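You operate a simulated robot arm through the tools that you are given. There is no shell and no other tool.

Carry out the task below with a simulated robot arm. There is one attempt and no reset: what you move stays moved.

TASK
Set the controls near the top of the tinting bench. At the end: the blue lid knob is turned to mark back; the brown lid knob is turned to mark back; the red lid knob is turned to mark back; the green lid knob is turned to mark back; whatever was shut is shut again. Leave all else as you found it, and nothing knocked over.
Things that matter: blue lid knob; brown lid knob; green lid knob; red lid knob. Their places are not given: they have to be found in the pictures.

It is judged by the outcome, as a careful person would: the job done as asked, and still so three seconds after it is handed in. It fails if anything else is knocked over, pushed out of place, dropped, spilled or broken. Lids that push on must go on centred and level and be pressed home; caps that screw on are set level and turned clockwise until they are tight.

THE ROBOT
A 7-joint arm with a three-finger gripper, fixed in place. Base frame: the origin is at the foot of the arm, x ahead of it, y to its left, z up; the work surface is at about z = 850. Units: mm, degrees, N and s.
Its first joint turns from -166.0 to 166.0 degrees. Payload 2.69 kg.
The tool frame sits at the grasp point between the pads (the TCP): z along the fingers, y along the line on which they close. The tips reach 30 mm beyond it. Largest opening 128 mm; the body of the gripper starts 117 mm behind the TCP.
Orientation is told as [roll, pitch, yaw] about the base's x, y, z axes, in that order, counted from this pose: with the fingers straight down and closing along the base's y, the tool's x points along the base's -x, its y along +y and its z along -z.

THE INTERFACE
- The arm moves only by the tool servo_tool. Its argument "moves" is a list that holds one entry, the list of rows, each a list of 7 numbers: the shift along the base's x, y, z in mm, then the turn, a rotation vector about the base's x, y, z in degrees, then the closure in counts, from 0 (fully open) to 255 (shut). In form: [[[x, y, z, wx, wy, wz, jaw], ...]]. A call has 1 to 20 rows; each row shifts and turns the commanded pose from where the row before left it. Each row takes 0.2 s and may step no farther than 50 mm and 8.6 degrees from the row before; otherwise, or with a gripper value out of range, the whole call is refused. Where a pose cannot be reached the arm comes as near as it can. A force on the tool above 40 N (or 10 N above the force at the start of the call, whichever is more), or a blocked arm, ends the call early, and 0.2 s more pass. The fingers move at their own pace and stop on an object; they squeeze with about 33 N. The grip force told is the motor's: it shows also when the fingers shut on nothing. Time passes only in rows, and 0.2 s behind the last, so rows that do not move let the fingers close. It gives the time, the measured TCP pose, the force on the tool (base axes), the opening and the grip force at its end, in the units of the frame above (readings bear some noise), with the torque about the TCP (base axes, N m) and any sound that the robot's microphone picked up.
- Cameras (640 x 400 px; columns grow to the right, rows downward): "scene" is fixed at [49.6, -500.7, 1683.8]; the picture's right is [0.85, -0.52, 0.00], its down [-0.11, -0.18, -0.98] and it looks along [0.51, 0.83, -0.21] (base axes); focal length 332 px, centre (320, 200). "wrist" rides on the gripper at [58, 54, -131] in the tool frame; the picture's right is [-0.68, 0.74, 0.00], its down [-0.62, -0.57, -0.55] and it looks along [-0.40, -0.37, 0.84] (tool axes); focal length 234 px, centre (320, 200).
- get_image(camera): a new picture of that camera. The clock stands still meanwhile.
- lift_body(by): slides the trunk up (or, below 0, down) by that many mm; the arm rides with it, the base frame stays. It gives what a move gives, with no picture.
- probe_pixels(camera, pixels): for up to 12 pixels [column, row] of the newest picture of that camera ("zoom" is the newest enlarged one), the place [x, y, z] in the base frame of the surface seen there, good to about 3 mm. The clock stands still meanwhile.
- inspect(camera, box): a new picture of the part [left, top, right, bottom] of that camera's present view, enlarged. The clock stands still meanwhile.
- job_done(): hands the job in; it is judged then, once.

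Open the gripper and draw the arm clear of the work before you hand the job in, unless the task says otherwise.

The tools are called after ">>>" as name(argument=value, ...) on one line, values as JSON. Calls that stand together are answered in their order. servo_tool: Moves the arm, as the interface text tells. Its arguments: {"type":"object","properties":{"moves":{"type":"array","items":{"type":"array","items":{"type":"array","items":{"type":"number"}}}}},"required":["moves"]} The other tools are called the same way: lift_body (by) slides the trunk up or down; get_image (camera) takes a picture; probe_pixels (camera, pixels) gives the place of the surface under pixels of a picture; inspect (camera, box) takes an enlarged picture of a part of a camera's view; job_done () hands the job in.

At the start:

```text
time_s: 0.0
ee_pos: [513.9, 472.4, 1452.7]
orientation: [0.1, 0.0, 0.0]
wrist_force: [-0.7, 0.1, 0.1]
wrist_torque: [0.0, 0.02, 0.01]
grip_width: 128.2
finger_force: 0.1
trunk travel left (down, up): [-200.0, 150.0]
```

scene: 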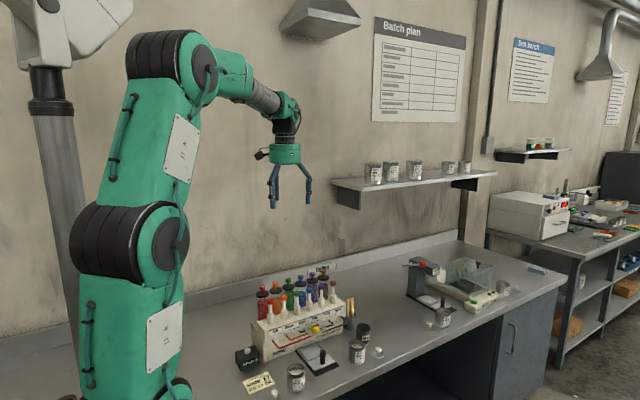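
wrist: 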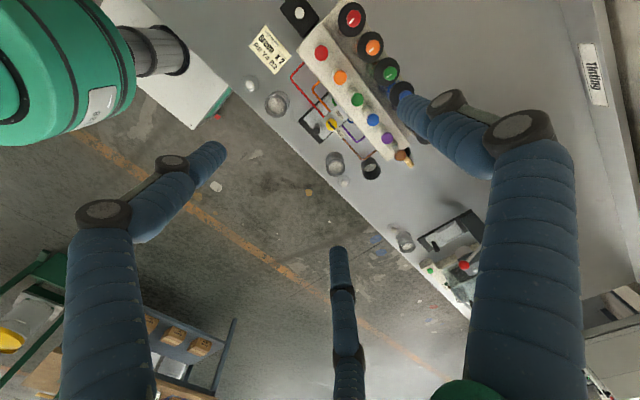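

I start by looking at the bench closely. The rack with coloured knobs is around (300,320) in the scene picture and (360,90) in the wrist picture.

>>> inspect(camera="scene", box=[220, 250, 400, 400])

>>> inspect(camera="wrist", box=[230, 0, 470, 190])

>>> inspect(camera="scene", box=[380, 230, 560, 340])

```text
2.67 times, centred on (310, 325) of scene
```

zoom: 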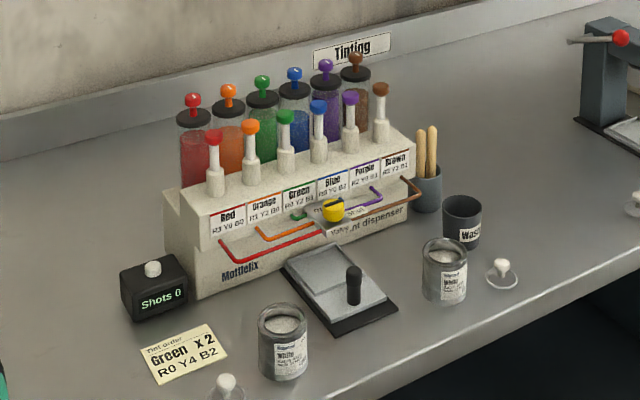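

```text
2.11 times, centred on (350, 95) of wrist
```

zoom: 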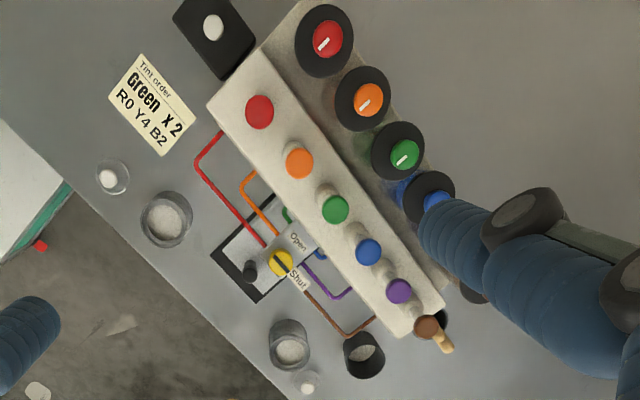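

```text
3.56 times, centred on (470, 285) of scene
```

zoom: 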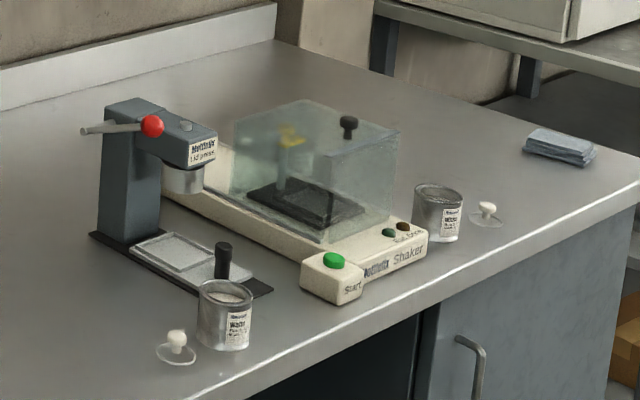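

The canisters behind the dispenser carry coloured lid knobs with white pointer lines. I probe their positions in the wrist zoom.

>>> inspect(camera="wrist", box=[320, 0, 420, 100])

>>> inspect(camera="scene", box=[250, 255, 340, 311])

```text
4.00 times, centred on (370, 50) of wrist
```

zoom: 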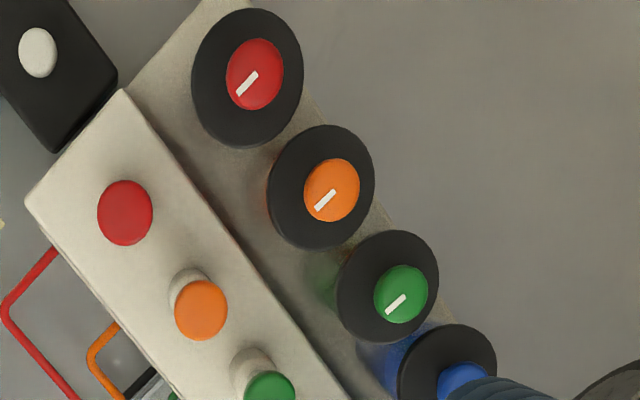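

```text
7.11 times, centred on (295, 283) of scene
```

zoom: 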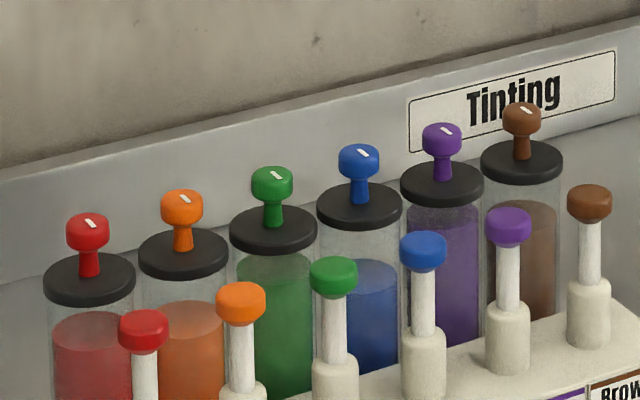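

The white marks on the visible knobs sit off-centre toward the front (toward the pumps). I'll probe knob heads in this scene zoom for positions.

>>> probe_pixels(camera="zoom", pixels=[[88, 224], [182, 200], [272, 176], [359, 153], [442, 132], [522, 111], [88, 262], [88, 285], [359, 200], [143, 320], [423, 240], [589, 190]])

>>> get_image(camera="wrist")

```text
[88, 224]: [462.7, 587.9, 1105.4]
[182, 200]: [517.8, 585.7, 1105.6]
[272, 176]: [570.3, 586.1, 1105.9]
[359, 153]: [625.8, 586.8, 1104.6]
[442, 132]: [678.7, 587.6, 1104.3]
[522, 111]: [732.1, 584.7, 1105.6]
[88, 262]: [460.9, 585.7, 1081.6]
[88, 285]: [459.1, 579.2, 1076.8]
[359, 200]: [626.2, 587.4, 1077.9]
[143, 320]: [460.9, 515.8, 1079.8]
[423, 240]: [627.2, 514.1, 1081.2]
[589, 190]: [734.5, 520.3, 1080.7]
```

```text
taken
```

wrist: 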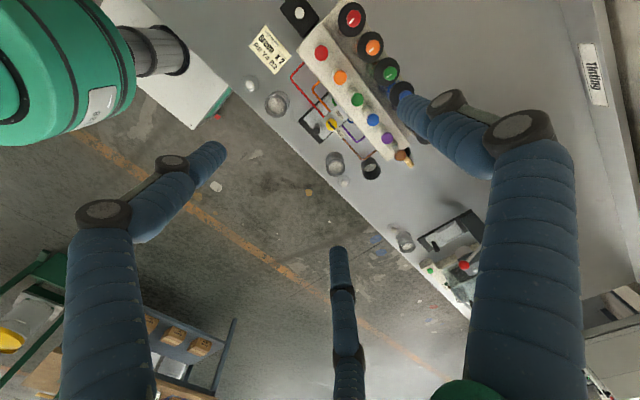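

Knob tops are at about y≈587, z≈1105, spaced 54 mm in x (red x≈462 … brown x≈732). I check where the wall shelf, hood and wall stand before moving.

>>> get_image(camera="scene")

>>> probe_pixels(camera="scene", pixels=[[333, 182], [358, 205], [370, 165], [498, 175], [360, 190], [300, 130], [310, 25], [335, 12], [280, 280], [340, 200], [377, 180], [300, 35]])

```text
taken
```

scene: 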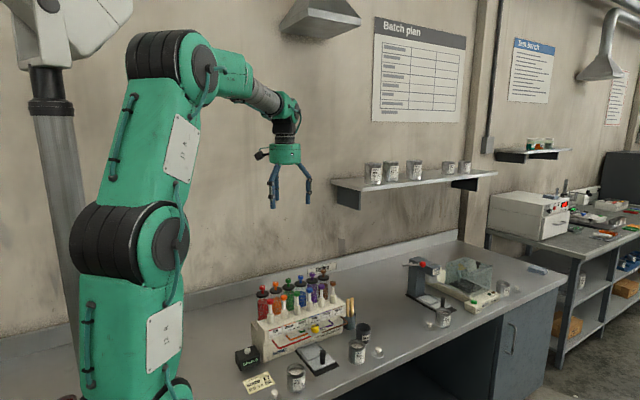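

```text
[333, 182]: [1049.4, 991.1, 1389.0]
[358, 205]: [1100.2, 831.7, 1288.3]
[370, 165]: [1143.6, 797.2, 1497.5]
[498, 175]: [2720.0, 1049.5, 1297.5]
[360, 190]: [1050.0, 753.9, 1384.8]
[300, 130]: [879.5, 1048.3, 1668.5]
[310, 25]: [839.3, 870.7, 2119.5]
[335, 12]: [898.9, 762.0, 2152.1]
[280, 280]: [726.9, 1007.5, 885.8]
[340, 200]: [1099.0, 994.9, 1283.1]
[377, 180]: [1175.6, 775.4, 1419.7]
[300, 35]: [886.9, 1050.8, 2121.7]
```

The wall is at y≈1050 and the shelf starts at x≈1050, so there's room over the canisters. I move toward above the red knob at z≈1260.

>>> servo_tool(moves=[[[-10, 23, -38, 0, 0, 0, 0], [-10, 23, -38, 0, 0, 0, 0], [-10, 23, -38, 0, 0, 0, 0], [-10, 23, -38, 0, 0, 0, 0], [-12, 23, -40, 0, 0, 0, 0], [0, 0, 0, 0, 0, 0, 0]]])

>>> get_image(camera="wrist")

>>> get_image(camera="scene")

```text
time_s: 1.4
ee_pos: [463.7, 588.7, 1258.2]
orientation: [-0.1, 0.0, 0.1]
wrist_force: [-0.1, 0.2, 0.4]
wrist_torque: [-0.06, 0.02, 0.0]
grip_width: 127.9
finger_force: 0.1
trunk travel left (down, up): [-200.0, 150.0]
```

```text
taken
```

wrist: 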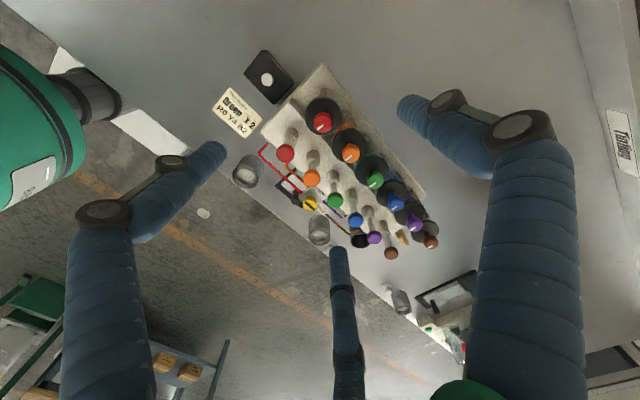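

```text
taken
```

scene: 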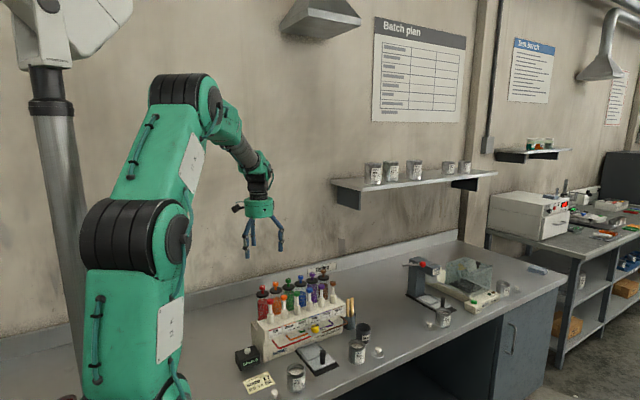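

The wrist view shows three finger-like parts; I zoom in on the gripper and on the knobs to understand it.

>>> inspect(camera="scene", box=[220, 180, 310, 310])

>>> inspect(camera="wrist", box=[260, 80, 460, 270])

```text
3.08 times, centred on (265, 245) of scene
```

zoom: 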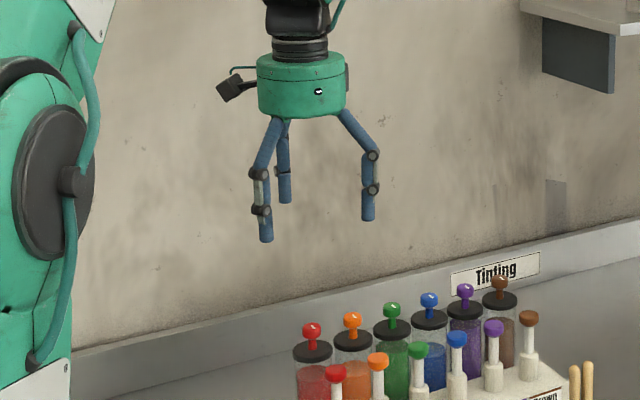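

```text
2.11 times, centred on (360, 175) of wrist
```

zoom: 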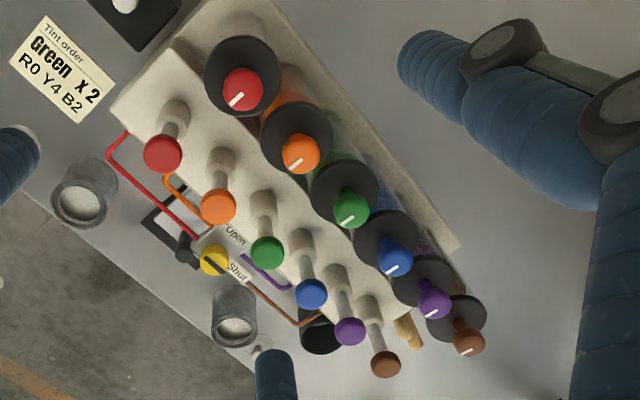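

The pictures show a three-finger hand (one finger toward +y, two at ±120°), so I'll keep clearance for all three. I partly close to about 45 mm and view the result.

>>> servo_tool(moves=[[[0, 0, 0, 0, 0, 0, 165], [0, 0, 0, 0, 0, 0, 165], [0, 0, 0, 0, 0, 0, 165]]])

>>> get_image(camera="wrist")

>>> inspect(camera="scene", box=[220, 180, 310, 310])

```text
time_s: 2.2
ee_pos: [463.3, 587.3, 1257.9]
orientation: [0.1, 0.0, 0.0]
wrist_force: [-0.1, -0.7, -0.6]
wrist_torque: [0.04, 0.02, -0.02]
grip_width: 45.3
finger_force: 0.1
trunk travel left (down, up): [-200.0, 150.0]
```

```text
taken
```

wrist: 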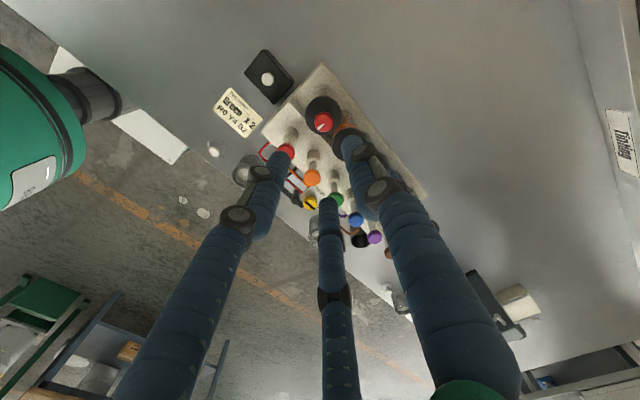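

```text
3.08 times, centred on (265, 245) of scene
```

zoom: 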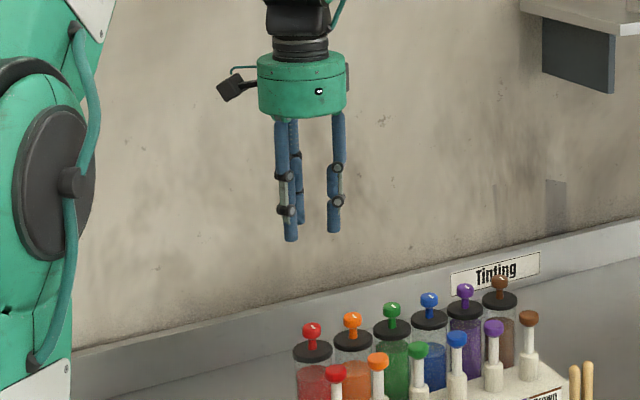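

Three fingers close concentrically. Now I zoom on the red knob at wrist (323,122) for its centre and mark angle.

>>> inspect(camera="wrist", box=[300, 92, 348, 146])

>>> inspect(camera="scene", box=[250, 262, 290, 302])

```text
7.41 times, centred on (324, 119) of wrist
```

zoom: 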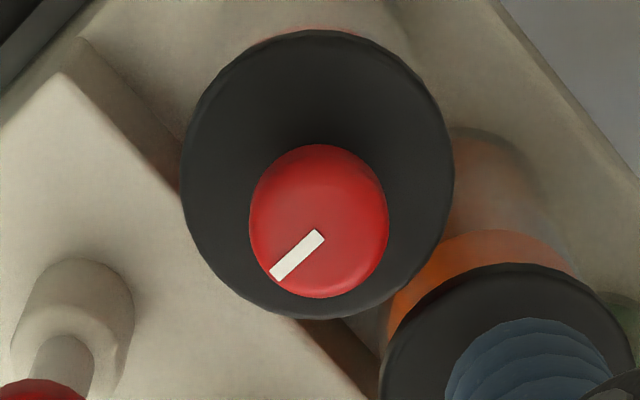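

```text
10.00 times, centred on (270, 282) of scene
```

zoom: 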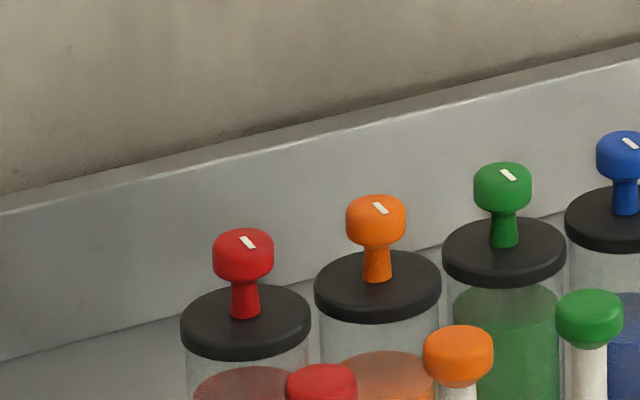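

I re-take the wrist zoom so I can probe the red knob's top edge points and mark ends.

>>> inspect(camera="wrist", box=[300, 92, 348, 146])

>>> probe_pixels(camera="zoom", pixels=[[274, 274], [317, 236], [320, 222], [320, 160], [256, 215], [380, 215], [320, 287], [200, 170], [440, 170], [300, 45], [275, 170], [370, 270]])

```text
7.41 times, centred on (324, 119) of wrist
```

zoom: 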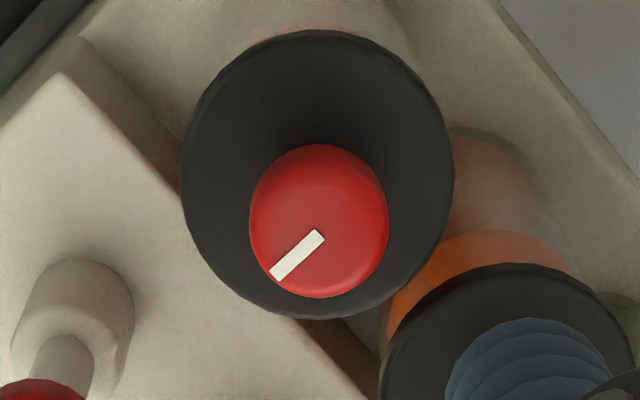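

```text
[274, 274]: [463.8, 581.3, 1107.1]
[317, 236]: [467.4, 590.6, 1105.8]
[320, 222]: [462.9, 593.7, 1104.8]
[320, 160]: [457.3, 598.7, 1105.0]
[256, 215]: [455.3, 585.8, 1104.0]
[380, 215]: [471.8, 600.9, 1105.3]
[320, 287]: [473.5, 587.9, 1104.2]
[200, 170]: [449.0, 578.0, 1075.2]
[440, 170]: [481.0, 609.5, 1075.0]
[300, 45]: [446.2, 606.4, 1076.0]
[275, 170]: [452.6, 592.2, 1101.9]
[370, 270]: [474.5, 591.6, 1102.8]
```

Centre of the red knob comes out at about (464.5, 593.3), top z≈1105, lid top ≈1076; mark points to the front (-y). I test the wrist's yaw range in free air: +90° here while shifting over the red knob.

>>> servo_tool(moves=[[[1, 6, 0, 0, 0, 8.5, 165], [0, 0, 0, 0, 0, 8.5, 165], [0, 0, 0, 0, 0, 8.5, 165], [0, 0, 0, 0, 0, 8.5, 165], [0, 0, 0, 0, 0, 8.5, 165], [0, 0, 0, 0, 0, 8.5, 165], [0, 0, 0, 0, 0, 8.5, 165], [0, 0, 0, 0, 0, 8.5, 165], [0, 0, 0, 0, 0, 8.5, 165], [0, 0, 0, 0, 0, 8.5, 165], [0, 0, 0, 0, 0, 5, 165], [0, 0, 0, 0, 0, 0, 165]]])

>>> get_image(camera="wrist")

```text
time_s: 4.8
ee_pos: [463.3, 593.4, 1260.1]
orientation: [0.0, -0.1, 90.1]
wrist_force: [0.6, 0.0, -0.1]
wrist_torque: [-0.02, -0.02, 0.06]
grip_width: 45.1
finger_force: 0.0
trunk travel left (down, up): [-200.0, 150.0]
```

```text
taken
```

wrist: 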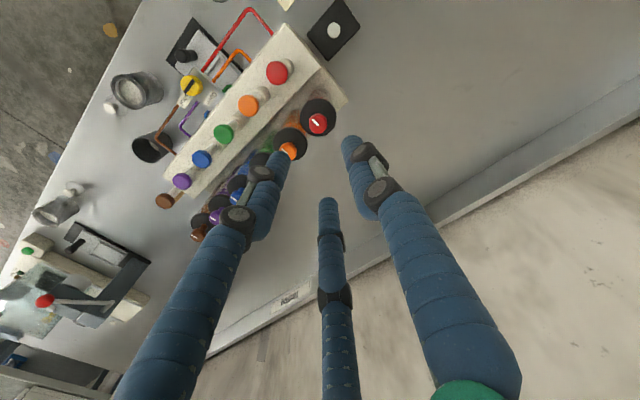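

Yaw +90 is reached well. From this second viewpoint I probe the red knob at (317,123) again to refine its centre.

>>> inspect(camera="wrist", box=[293, 95, 341, 149])

```text
7.41 times, centred on (317, 122) of wrist
```

zoom: 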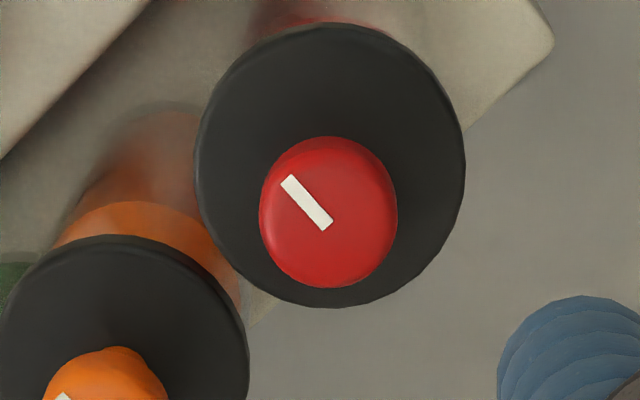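

The mark runs from knob centre to the front edge. I probe edge points of the knob head and the lid rim in this zoom.

>>> probe_pixels(camera="zoom", pixels=[[286, 181], [327, 225], [328, 150], [268, 205], [390, 205], [328, 272], [208, 150], [455, 150], [330, 40], [328, 200], [220, 70], [430, 65]])

```text
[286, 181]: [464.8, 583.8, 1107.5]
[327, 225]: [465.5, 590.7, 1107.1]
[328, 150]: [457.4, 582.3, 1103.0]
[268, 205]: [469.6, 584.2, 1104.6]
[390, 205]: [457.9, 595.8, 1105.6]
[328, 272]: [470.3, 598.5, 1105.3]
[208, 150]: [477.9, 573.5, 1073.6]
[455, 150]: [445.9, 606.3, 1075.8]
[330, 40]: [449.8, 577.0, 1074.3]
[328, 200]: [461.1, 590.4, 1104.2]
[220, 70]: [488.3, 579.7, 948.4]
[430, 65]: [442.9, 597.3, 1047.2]
```

Averaging both views, the red knob centre is ≈(464, 591.5). I descend with the partly closed hand to TCP z≈1114 (tips ≈1084, above the lid at 1076).

>>> servo_tool(moves=[[[1, -2, -35, 0, 0, 0, 165], [0, 0, -35, 0, 0, 0, 165], [0, 0, -35, 0, 0, 0, 165], [0, 0, -20, 0, 0, 0, 165], [0, 0, -10, 0, 0, 0, 165], [0, 0, -10, 0, 0, 0, 165], [0, 0, 0, 0, 0, 0, 165]]])

>>> get_image(camera="wrist")

>>> inspect(camera="scene", box=[220, 220, 310, 320])

```text
time_s: 6.4
ee_pos: [463.1, 593.7, 1114.4]
orientation: [0.0, -0.1, 90.0]
wrist_force: [-1.0, 1.5, 0.0]
wrist_torque: [0.01, -0.02, -0.01]
grip_width: 45.2
finger_force: 0.1
trunk travel left (down, up): [-200.0, 150.0]
```

```text
taken
```

wrist: 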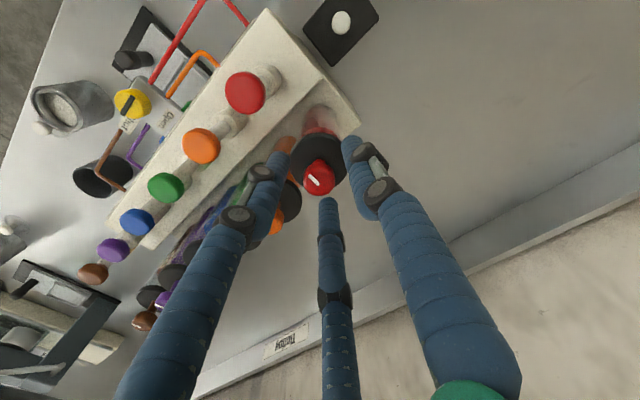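

```text
4.00 times, centred on (265, 270) of scene
```

zoom: 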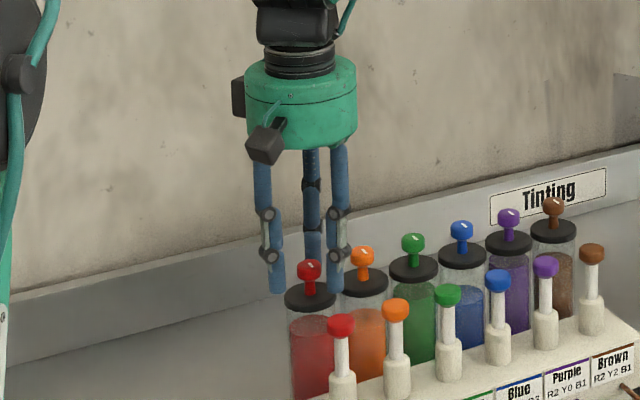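

Hand is around the knob with no contact. I zoom in to check that the knob sits centred between the fingers before closing.

>>> inspect(camera="wrist", box=[270, 120, 370, 220])

```text
4.00 times, centred on (320, 170) of wrist
```

zoom: 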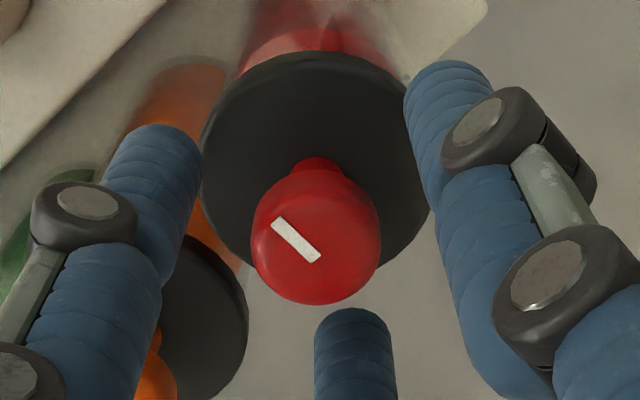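

The mark's inner end (knob centre) is at about (319,184.5), matching the projected tool axis (319,185). I close onto the knob.

>>> servo_tool(moves=[[[0, 0, 0, 0, 0, 0, 200], [0, 0, 0, 0, 0, 0, 225], [0, 0, 0, 0, 0, 0, 255], [0, 0, 0, 0, 0, 0, 255]]])

>>> inspect(camera="wrist", box=[270, 120, 370, 220])

```text
time_s: 7.4
ee_pos: [465.5, 592.3, 1115.3]
orientation: [0.0, 0.0, 90.0]
wrist_force: [5.0, -3.3, -0.6]
wrist_torque: [-0.25, -0.29, 0.01]
grip_width: 22.4
finger_force: 45.2
trunk travel left (down, up): [-200.0, 150.0]
```

```text
4.00 times, centred on (320, 170) of wrist
```

zoom: 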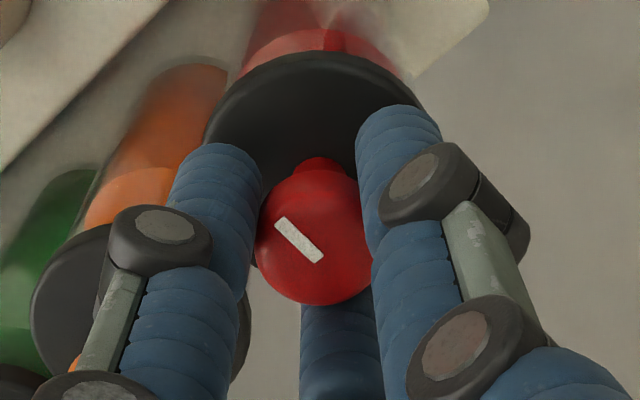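

Gripped at 22.4 mm with only small side force. I turn clockwise (seen from above) a little, about 17°, and watch torque.

>>> servo_tool(moves=[[[0, 0, 0, 0, 0, -4, 255], [0, 0, 0, 0, 0, -4, 255], [0, 0, 0, 0, 0, -4, 255], [0, 0, 0, 0, 0, -5, 255]]])

>>> inspect(camera="wrist", box=[270, 120, 370, 220])

>>> inspect(camera="scene", box=[250, 262, 290, 302])

```text
time_s: 8.4
ee_pos: [464.5, 592.2, 1116.8]
orientation: [0.0, 0.0, 72.9]
wrist_force: [7.9, 6.7, -6.3]
wrist_torque: [0.28, -0.22, 0.43]
grip_width: 21.7
finger_force: 44.8
trunk travel left (down, up): [-200.0, 150.0]
```

```text
4.00 times, centred on (320, 170) of wrist
```

zoom: 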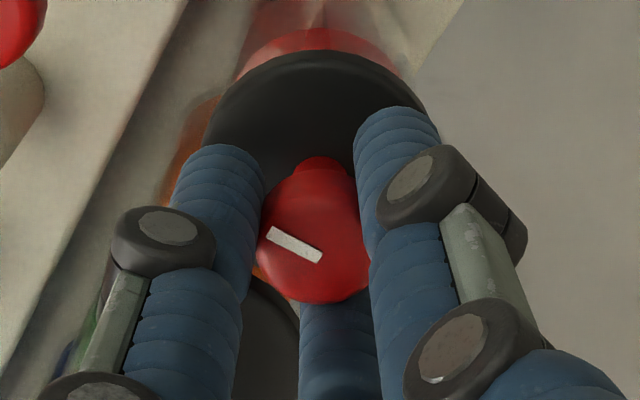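

```text
10.00 times, centred on (270, 282) of scene
```

zoom: 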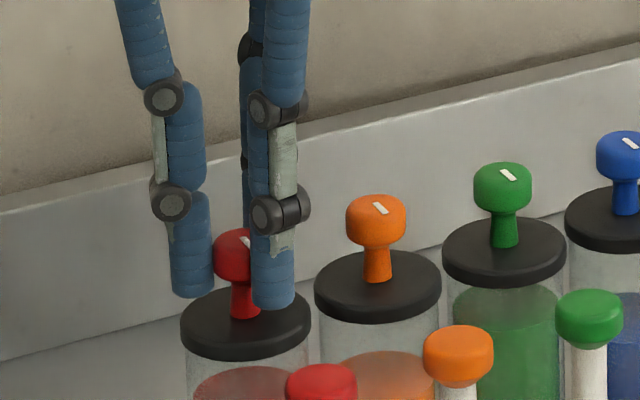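

The mark turned about 13–17° relative to the hand with 0.43 N·m of resistance, so the knob hardly moved clockwise and the fingers slipped. I open, go back to yaw 90, regrip, and try counter-clockwise.

>>> servo_tool(moves=[[[0, 0, 0, 0, 0, 0, 180], [0, 0, 0, 0, 0, 0, 165], [0, 0, 0, 0, 0, -4, 165], [0, 0, 0, 0, 0, 0, 165]]])

>>> inspect(camera="wrist", box=[270, 120, 370, 220])

>>> inspect(camera="scene", box=[250, 262, 290, 302])

```text
time_s: 9.4
ee_pos: [463.6, 592.0, 1115.8]
orientation: [0.0, 0.1, 69.0]
wrist_force: [-0.1, -0.5, -1.0]
wrist_torque: [-0.02, 0.02, -0.02]
grip_width: 44.9
finger_force: 0.1
trunk travel left (down, up): [-200.0, 150.0]
```

```text
4.00 times, centred on (320, 170) of wrist
```

zoom: 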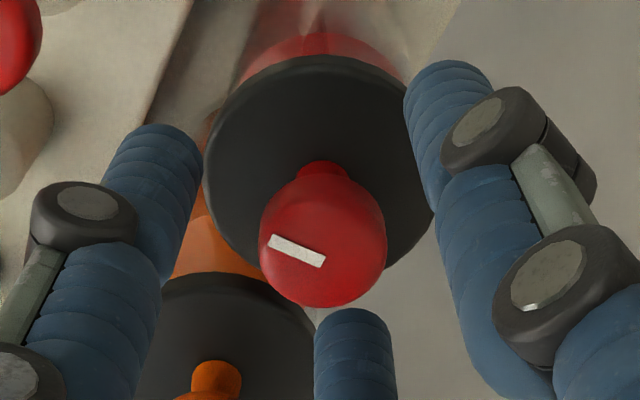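

```text
10.00 times, centred on (270, 282) of scene
```

zoom: 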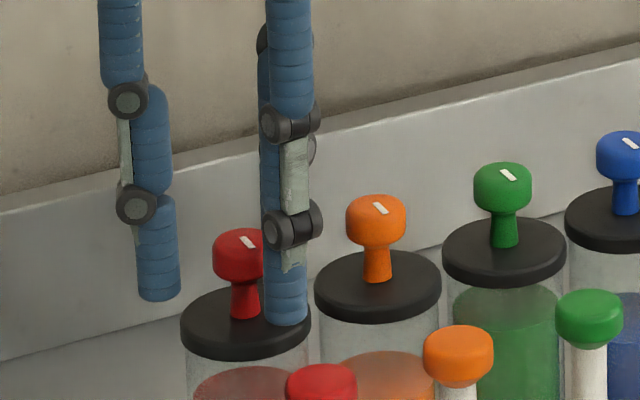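

The mark still points to the front within ~3°; clockwise seems blocked. I regrip here (yaw 69) and try counter-clockwise.

>>> servo_tool(moves=[[[0, 0, -2, 0, 0, 0, 200], [0, 0, 0, 0, 0, 0, 230], [0, 0, 0, 0, 0, 0, 255], [0, 0, 0, 0, 0, 0, 255], [0, 0, 0, 0, 0, 4, 255], [0, 0, 0, 0, 0, 4, 255], [0, 0, 0, 0, 0, 4, 255], [0, 0, 0, 0, 0, 4, 255]]])

>>> inspect(camera="wrist", box=[270, 120, 370, 220])

```text
time_s: 11.2
ee_pos: [465.0, 591.6, 1113.1]
orientation: [0.0, 0.0, 85.2]
wrist_force: [16.7, 8.8, 2.8]
wrist_torque: [0.27, -0.62, 0.0]
grip_width: 21.6
finger_force: 44.9
trunk travel left (down, up): [-200.0, 150.0]
```

```text
4.00 times, centred on (320, 170) of wrist
```

zoom: 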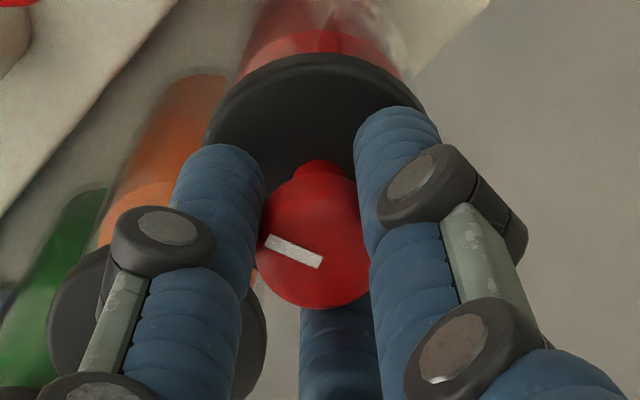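

The mark moved with the hand this time and torque about z is ~0, so counter-clockwise turns freely. There is a side force (16.7, 8.8) N, so I relieve it with a ~1 mm shift and read again.

>>> servo_tool(moves=[[[1, 0.5, 0, 0, 0, 0, 255], [0, 0, 0, 0, 0, 0, 255]]])

>>> inspect(camera="scene", box=[250, 262, 290, 302])

```text
time_s: 11.8
ee_pos: [465.4, 591.6, 1113.2]
orientation: [0.0, 0.0, 85.0]
wrist_force: [8.4, 6.2, 8.8]
wrist_torque: [0.08, -0.02, 0.01]
grip_width: 21.4
finger_force: 44.8
trunk travel left (down, up): [-200.0, 150.0]
```

```text
10.00 times, centred on (270, 282) of scene
```

zoom: 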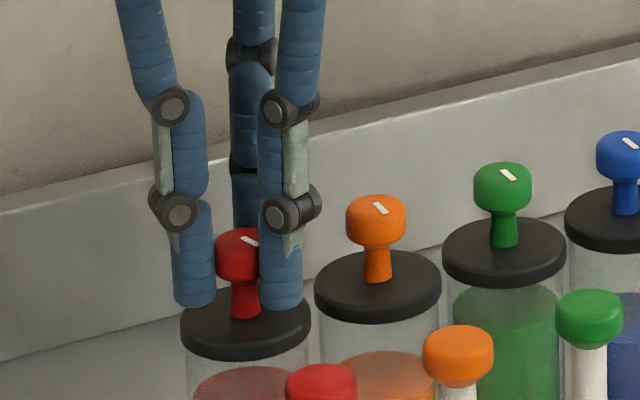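

Side force dropped and the mark has visibly rotated. I shift slightly more and continue counter-clockwise by ~64°.

>>> servo_tool(moves=[[[0.7, 0.7, 0, 0, 0, 0, 255], [0, 0, 0, 0, 0, 8, 255], [0, 0, 0, 0, 0, 8, 255], [0, 0, 0, 0, 0, 8, 255], [0, 0, 0, 0, 0, 8, 255], [0, 0, 0, 0, 0, 8, 255], [0, 0, 0, 0, 0, 8, 255], [0, 0, 0, 0, 0, 8, 255], [0, 0, 0, 0, 0, 8, 255], [0, 0, 0, 0, 0, 0, 255]]])

>>> inspect(camera="scene", box=[250, 262, 290, 302])

>>> inspect(camera="wrist", box=[270, 120, 370, 220])

```text
time_s: 14.0
ee_pos: [464.8, 592.1, 1114.0]
orientation: [0.0, -0.1, 149.1]
wrist_force: [-11.5, 1.8, -0.4]
wrist_torque: [0.08, 0.37, 0.0]
grip_width: 21.6
finger_force: 45.3
trunk travel left (down, up): [-200.0, 150.0]
```

```text
10.00 times, centred on (270, 282) of scene
```

zoom: 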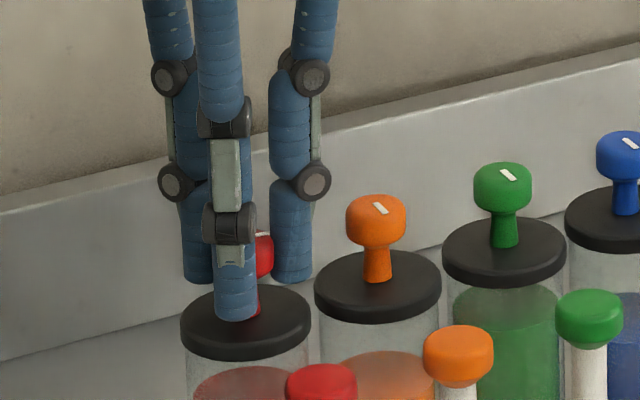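

```text
4.00 times, centred on (320, 170) of wrist
```

zoom: 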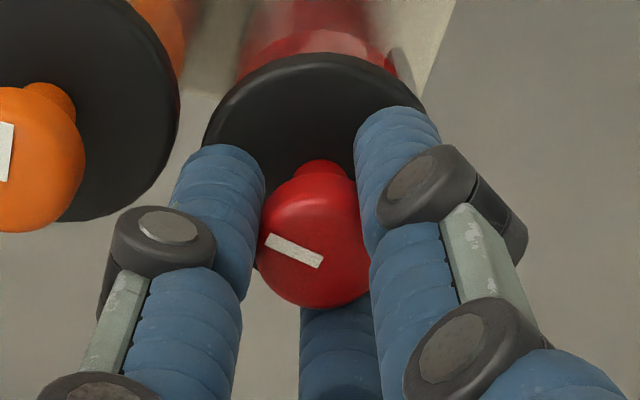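

The knob followed the hand for 80° in total. I open, swing the hand back to yaw ≈41, and regrip to turn the remaining ~100°.

>>> servo_tool(moves=[[[0, 0, 0, 0, 0, 0, 180], [0, 0, 0, 0, 0, 0, 165], [0, 0, 0, 0, 0, -8.5, 165], [0, 0, 0, 0, 0, -8.5, 165], [0, 0, 0, 0, 0, -8.5, 165], [0, 0, 0, 0, 0, -8.5, 165], [0, 0, 0, 0, 0, -8.5, 165], [0, 0, 0, 0, 0, -8.5, 165], [0, 0, 0, 0, 0, -8.5, 165], [0, 0, 0, 0, 0, -8.5, 165], [0, 0, 0, 0, 0, -8.5, 165], [0, 0, 0, 0, 0, -8.5, 165], [0, 0, 0, 0, 0, -8.5, 165], [0, 0, 0, 0, 0, -8.5, 165], [0, 0, 0, 0, 0, -6, 165], [0, 0, 0, 0, 0, 0, 165]]])

>>> inspect(camera="wrist", box=[270, 120, 370, 220])

>>> inspect(camera="scene", box=[250, 262, 290, 302])

```text
time_s: 17.4
ee_pos: [465.8, 591.1, 1112.9]
orientation: [0.0, 0.1, 41.0]
wrist_force: [-0.2, 0.0, -0.3]
wrist_torque: [0.01, -0.01, -0.05]
grip_width: 45.1
finger_force: 0.1
trunk travel left (down, up): [-200.0, 150.0]
```

```text
4.00 times, centred on (320, 170) of wrist
```

zoom: 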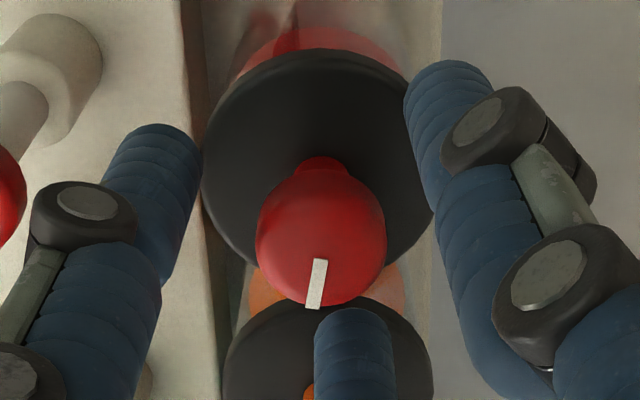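

```text
10.00 times, centred on (270, 282) of scene
```

zoom: 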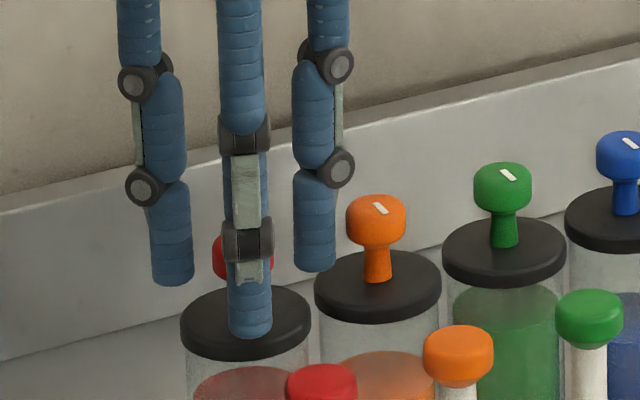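

The mark now points about toward +x (≈-8° from +x), so ~98° remain. I regrip and turn counter-clockwise 98°.

>>> servo_tool(moves=[[[0, 0, 0, 0, 0, 0, 200], [0, 0, 0, 0, 0, 0, 230], [0, 0, 0, 0, 0, 0, 255], [0, 0, 0, 0, 0, 0, 255], [0, 0, 0, 0, 0, 8, 255], [0, 0, 0, 0, 0, 8, 255], [0, 0, 0, 0, 0, 8, 255], [0, 0, 0, 0, 0, 8, 255], [0, 0, 0, 0, 0, 8, 255], [0, 0, 0, 0, 0, 8, 255], [0, 0, 0, 0, 0, 8, 255], [0, 0, 0, 0, 0, 8, 255], [0, 0, 0, 0, 0, 8, 255], [0, 0, 0, 0, 0, 8, 255], [0, 0, 0, 0, 0, 8, 255], [0, 0, 0, 0, 0, 0, 255]]])

>>> inspect(camera="wrist", box=[270, 120, 370, 220])

```text
time_s: 20.8
ee_pos: [465.7, 592.5, 1114.1]
orientation: [0.0, 0.0, 129.1]
wrist_force: [-13.2, 0.8, -3.7]
wrist_torque: [0.08, 0.38, -0.02]
grip_width: 22.0
finger_force: 44.9
trunk travel left (down, up): [-200.0, 150.0]
```

```text
4.00 times, centred on (320, 170) of wrist
```

zoom: 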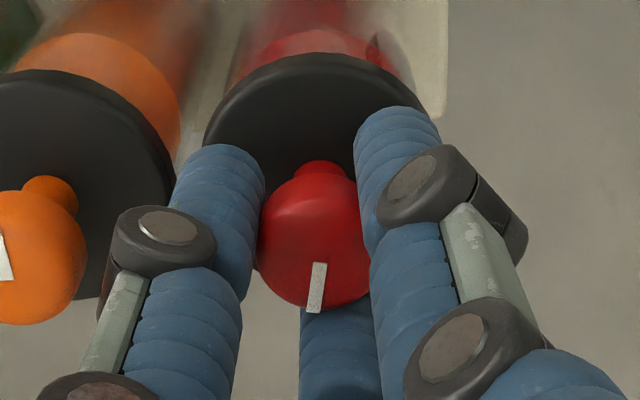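

88° turned and the mark stayed put relative to the hand; about 10° more. I finish and check torque.

>>> servo_tool(moves=[[[0, 0, 0, 0, 0, 5, 255], [0, 0, 0, 0, 0, 5, 255], [0, 0, 0, 0, 0, 0, 255]]])

>>> inspect(camera="wrist", box=[270, 120, 370, 220])

```text
time_s: 21.6
ee_pos: [465.9, 592.0, 1114.4]
orientation: [-0.1, 0.0, 139.2]
wrist_force: [-9.2, -3.8, -4.7]
wrist_torque: [-0.11, 0.13, -0.01]
grip_width: 21.7
finger_force: 44.5
trunk travel left (down, up): [-200.0, 150.0]
```

```text
4.00 times, centred on (320, 170) of wrist
```

zoom: 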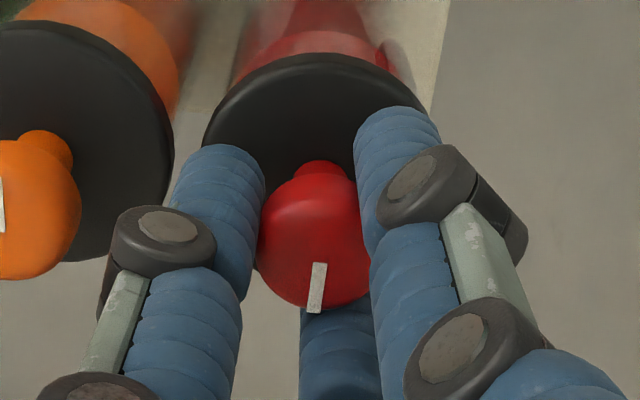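

Torque stays near zero. I release, lift 80 mm and check the red mark.

>>> servo_tool(moves=[[[0, 0, 0, 0, 0, 0, 180], [0, 0, 0, 0, 0, 0, 165], [0, 0, 10, 0, 0, 0, 165], [0, 0, 35, 0, 0, 0, 165], [0, 0, 35, 0, 0, 0, 165], [0, 0, 0, 0, 0, 0, 165]]])

>>> inspect(camera="wrist", box=[270, 80, 370, 180])

>>> inspect(camera="scene", box=[250, 262, 290, 302])

```text
time_s: 23.0
ee_pos: [463.6, 590.6, 1193.2]
orientation: [0.0, 0.0, 139.0]
wrist_force: [0.2, -0.3, -0.2]
wrist_torque: [0.01, -0.01, 0.01]
grip_width: 45.3
finger_force: 0.0
trunk travel left (down, up): [-200.0, 150.0]
```

```text
4.00 times, centred on (320, 130) of wrist
```

zoom: 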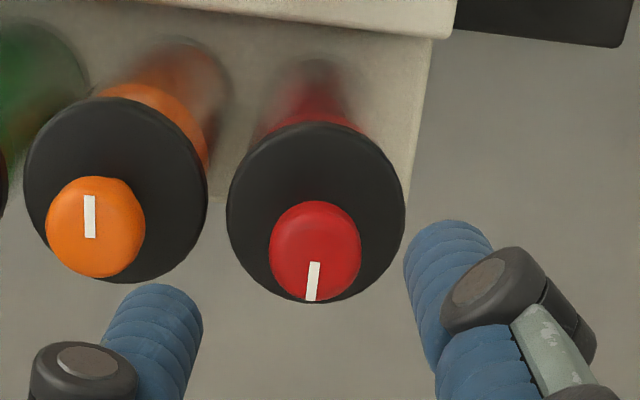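

```text
10.00 times, centred on (270, 282) of scene
```

zoom: 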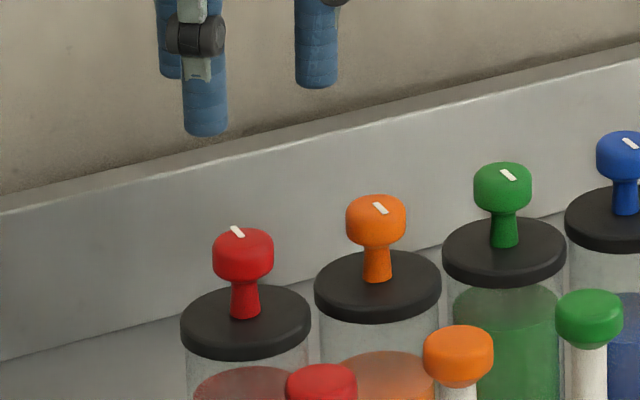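

The red mark computes to exactly +y (back), with orange still exactly at front as reference. Next I move over green (≈573, 592.4) at safe height, swinging the wrist back to yaw ≈-30 so that 180° fits in one grip.

>>> servo_tool(moves=[[[5.37, 0, 0, 0, 0, -8.45, 165], [5.37, 0, 0, 0, 0, -8.45, 165], [5.37, 0, 0, 0, 0, -8.45, 165], [5.37, 0, 0, 0, 0, -8.45, 165], [5.37, 0, 0, 0, 0, -8.45, 165], [5.37, 0, 0, 0, 0, -8.45, 165], [5.37, 0, 0, 0, 0, -8.45, 165], [5.37, 0, 0, 0, 0, -8.45, 165], [5.37, 0, 0, 0, 0, -8.45, 165], [5.37, 0, 0, 0, 0, -8.45, 165], [5.37, 0, 0, 0, 0, -8.45, 165], [5.37, 0, 0, 0, 0, -8.45, 165], [5.37, 0, 0, 0, 0, -8.45, 165], [5.37, 0, 0, 0, 0, -8.45, 165], [5.37, 0, 0, 0, 0, -8.45, 165], [5.37, 0, 0, 0, 0, -8.45, 165], [5.37, 0, 0, 0, 0, -8.45, 165], [5.37, 0, 0, 0, 0, -8.45, 165], [5.37, 0, 0, 0, 0, -8.45, 165], [5.37, 0, 0, 0, 0, -8.45, 165]]])

>>> get_image(camera="wrist")

>>> inspect(camera="scene", box=[230, 210, 350, 310])

```text
time_s: 27.2
ee_pos: [574.4, 592.7, 1193.5]
orientation: [0.1, 0.0, -30.1]
wrist_force: [0.9, -0.4, 0.7]
wrist_torque: [-0.03, -0.02, -0.02]
grip_width: 45.3
finger_force: 0.1
trunk travel left (down, up): [-200.0, 150.0]
```

```text
taken
```

wrist: 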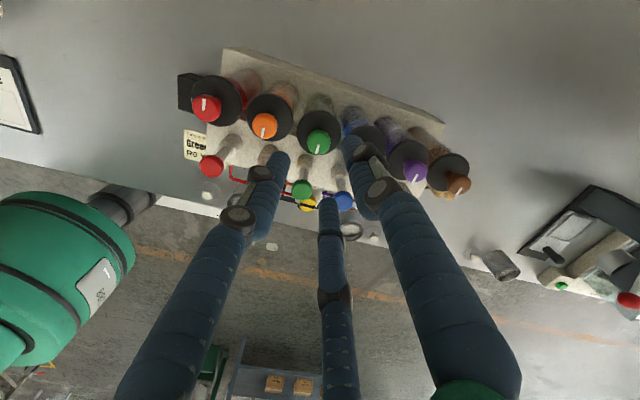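

```text
4.00 times, centred on (290, 260) of scene
```

zoom: 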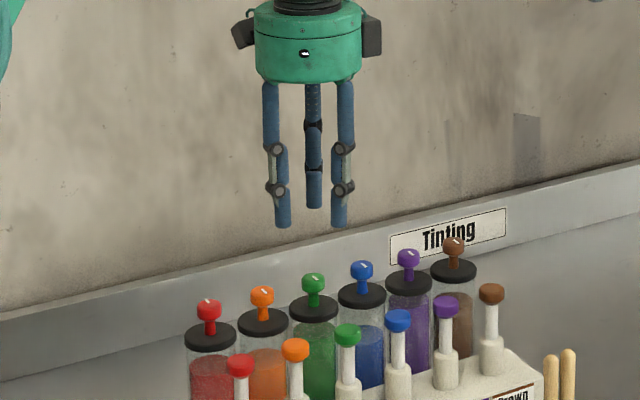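

Now I zoom on the green knob at wrist (319,143); on-axis knob centre should project to about (319.5,145).

>>> inspect(camera="wrist", box=[270, 95, 370, 195])

>>> inspect(camera="wrist", box=[380, 130, 480, 210])

```text
4.00 times, centred on (320, 145) of wrist
```

zoom: 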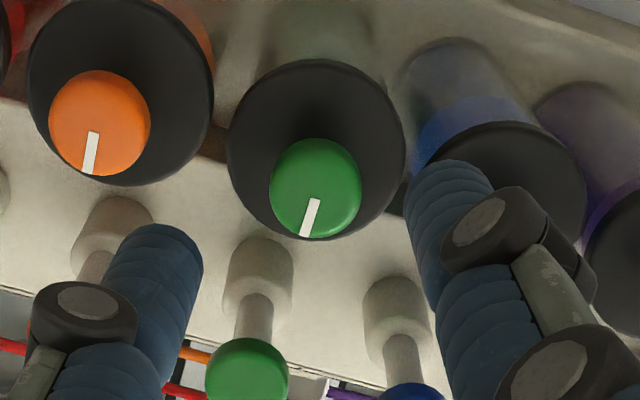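

```text
5.00 times, centred on (430, 170) of wrist
```

zoom: 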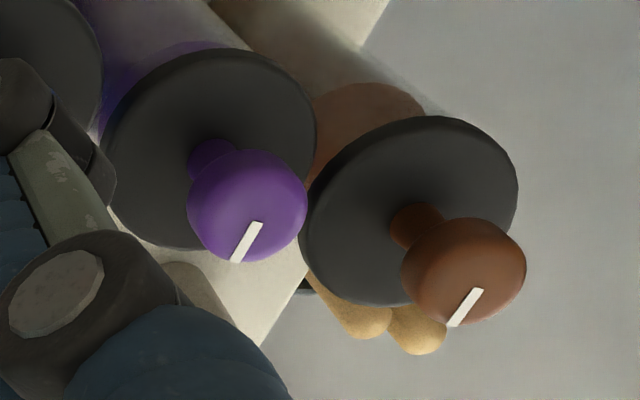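

Green is centred (mark inner end ≈(318.8,145)) and its mark points to the front. I descend around it and close.

>>> servo_tool(moves=[[[0, 0, -30, 0, 0, 0, 165], [0, 0, -30, 0, 0, 0, 165], [0, 0, -10, 0, 0, 0, 165], [0, 0, -10, 0, 0, 0, 165], [0, 0, 0, 0, 0, 0, 165], [0, 0, 0, 0, 0, 0, 200], [0, 0, 0, 0, 0, 0, 230], [0, 0, 0, 0, 0, 0, 255], [0, 0, 0, 0, 0, 0, 255]]])

>>> inspect(camera="wrist", box=[270, 120, 370, 220])

```text
time_s: 29.2
ee_pos: [573.3, 590.6, 1113.5]
orientation: [-0.1, 0.0, -29.9]
wrist_force: [-6.4, 2.7, -3.5]
wrist_torque: [0.19, 0.33, 0.0]
grip_width: 22.8
finger_force: 45.2
trunk travel left (down, up): [-200.0, 150.0]
```

```text
4.00 times, centred on (320, 170) of wrist
```

zoom: 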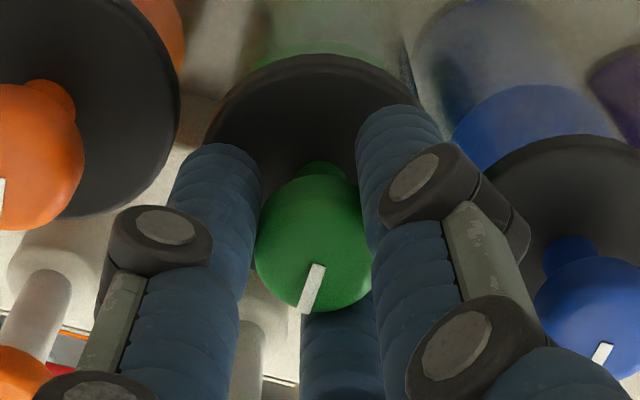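

Gripped at 22.8 mm with small forces. I turn counter-clockwise 24° first to confirm the direction for this knob.

>>> servo_tool(moves=[[[0, 0, 0, 0, 0, 8, 255], [0, 0, 0, 0, 0, 8, 255], [0, 0, 0, 0, 0, 8, 255], [0, 0, 0, 0, 0, 0, 255]]])

>>> inspect(camera="wrist", box=[270, 120, 370, 220])

```text
time_s: 30.2
ee_pos: [573.3, 591.7, 1113.9]
orientation: [-0.2, 0.0, -5.9]
wrist_force: [-10.6, 5.7, -7.5]
wrist_torque: [0.23, 0.21, 0.01]
grip_width: 22.2
finger_force: 45.5
trunk travel left (down, up): [-200.0, 150.0]
```

```text
4.00 times, centred on (320, 170) of wrist
```

zoom: 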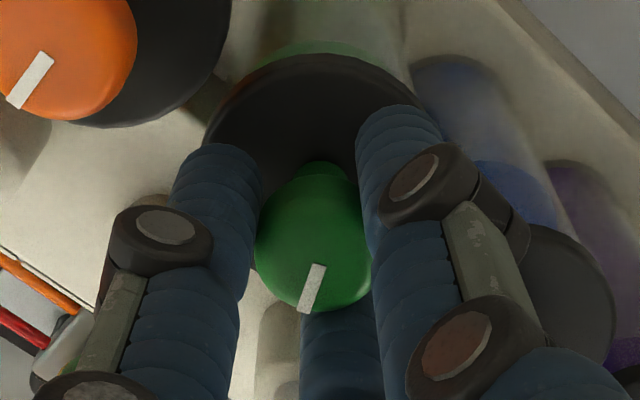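

The green knob follows with no torque. I relieve the side force slightly and turn the remaining 156° counter-clockwise.

>>> servo_tool(moves=[[[-0.5, 0.4, 0, 0, 0, 8.2, 255], [0, 0, 0, 0, 0, 8.2, 255], [0, 0, 0, 0, 0, 8.2, 255], [0, 0, 0, 0, 0, 8.2, 255], [0, 0, 0, 0, 0, 8.2, 255], [0, 0, 0, 0, 0, 8.2, 255], [0, 0, 0, 0, 0, 8.2, 255], [0, 0, 0, 0, 0, 8.2, 255], [0, 0, 0, 0, 0, 8.2, 255], [0, 0, 0, 0, 0, 8.2, 255], [0, 0, 0, 0, 0, 8.2, 255], [0, 0, 0, 0, 0, 8.2, 255], [0, 0, 0, 0, 0, 8.2, 255], [0, 0, 0, 0, 0, 8.2, 255], [0, 0, 0, 0, 0, 8.2, 255], [0, 0, 0, 0, 0, 8.2, 255], [0, 0, 0, 0, 0, 8.2, 255], [0, 0, 0, 0, 0, 8.2, 255], [0, 0, 0, 0, 0, 8.2, 255], [0, 0, 0, 0, 0, 0, 255]]])

>>> inspect(camera="wrist", box=[270, 120, 370, 220])

```text
time_s: 34.4
ee_pos: [572.7, 591.7, 1113.7]
orientation: [0.1, 0.0, 149.9]
wrist_force: [-7.6, -19.9, -19.4]
wrist_torque: [-0.5, 0.31, 0.0]
grip_width: 22.3
finger_force: 44.6
trunk travel left (down, up): [-200.0, 150.0]
```

```text
4.00 times, centred on (320, 170) of wrist
```

zoom: 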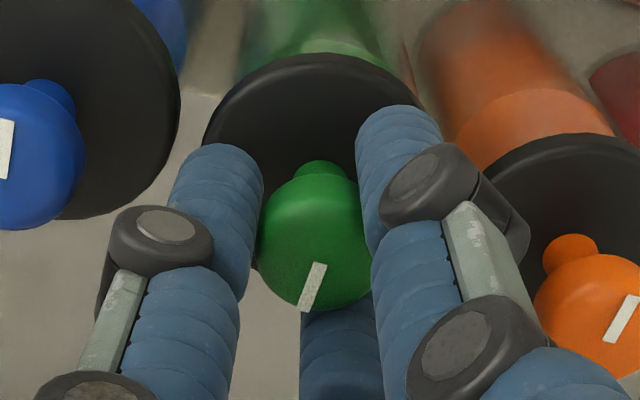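

The mark stayed fixed in the hand's frame through 180°. I release and lift to verify.

>>> servo_tool(moves=[[[0, 0, 0, 0, 0, 0, 200], [0, 0, 0, 0, 0, 0, 165], [0, 0, 0, 0, 0, 0, 165], [0, 0, 10, 0, 0, 0, 165], [0, 0, 35, 0, 0, 0, 165], [0, 0, 35, 0, 0, 0, 165], [0, 0, 0, 0, 0, 0, 165]]])

>>> inspect(camera="wrist", box=[270, 95, 370, 195])

>>> inspect(camera="scene", box=[260, 256, 330, 306])

```text
time_s: 36.0
ee_pos: [572.7, 593.5, 1193.9]
orientation: [0.1, 0.0, 149.7]
wrist_force: [-1.1, 0.4, 0.0]
wrist_torque: [0.04, -0.06, -0.01]
grip_width: 45.1
finger_force: 0.1
trunk travel left (down, up): [-200.0, 150.0]
```

```text
4.00 times, centred on (320, 145) of wrist
```

zoom: 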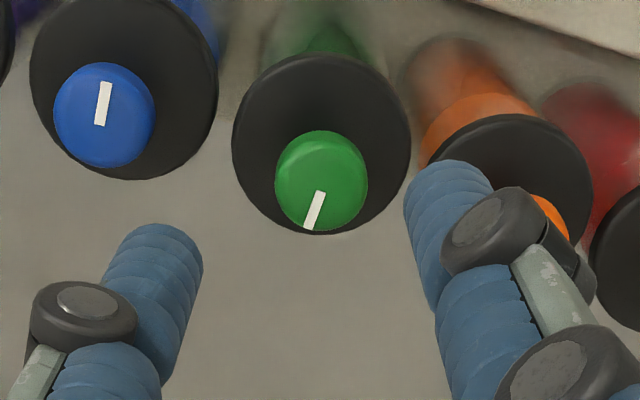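

```text
8.00 times, centred on (295, 281) of scene
```

zoom: 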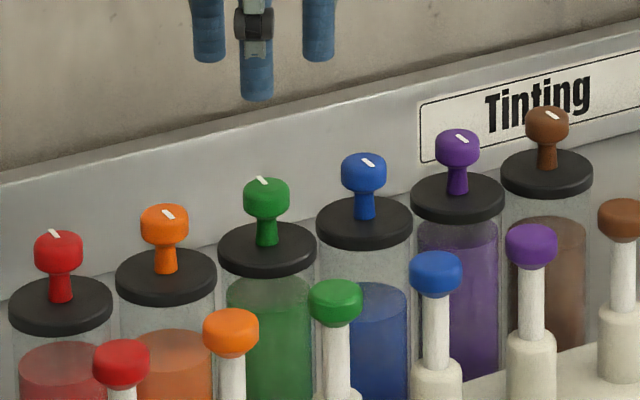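

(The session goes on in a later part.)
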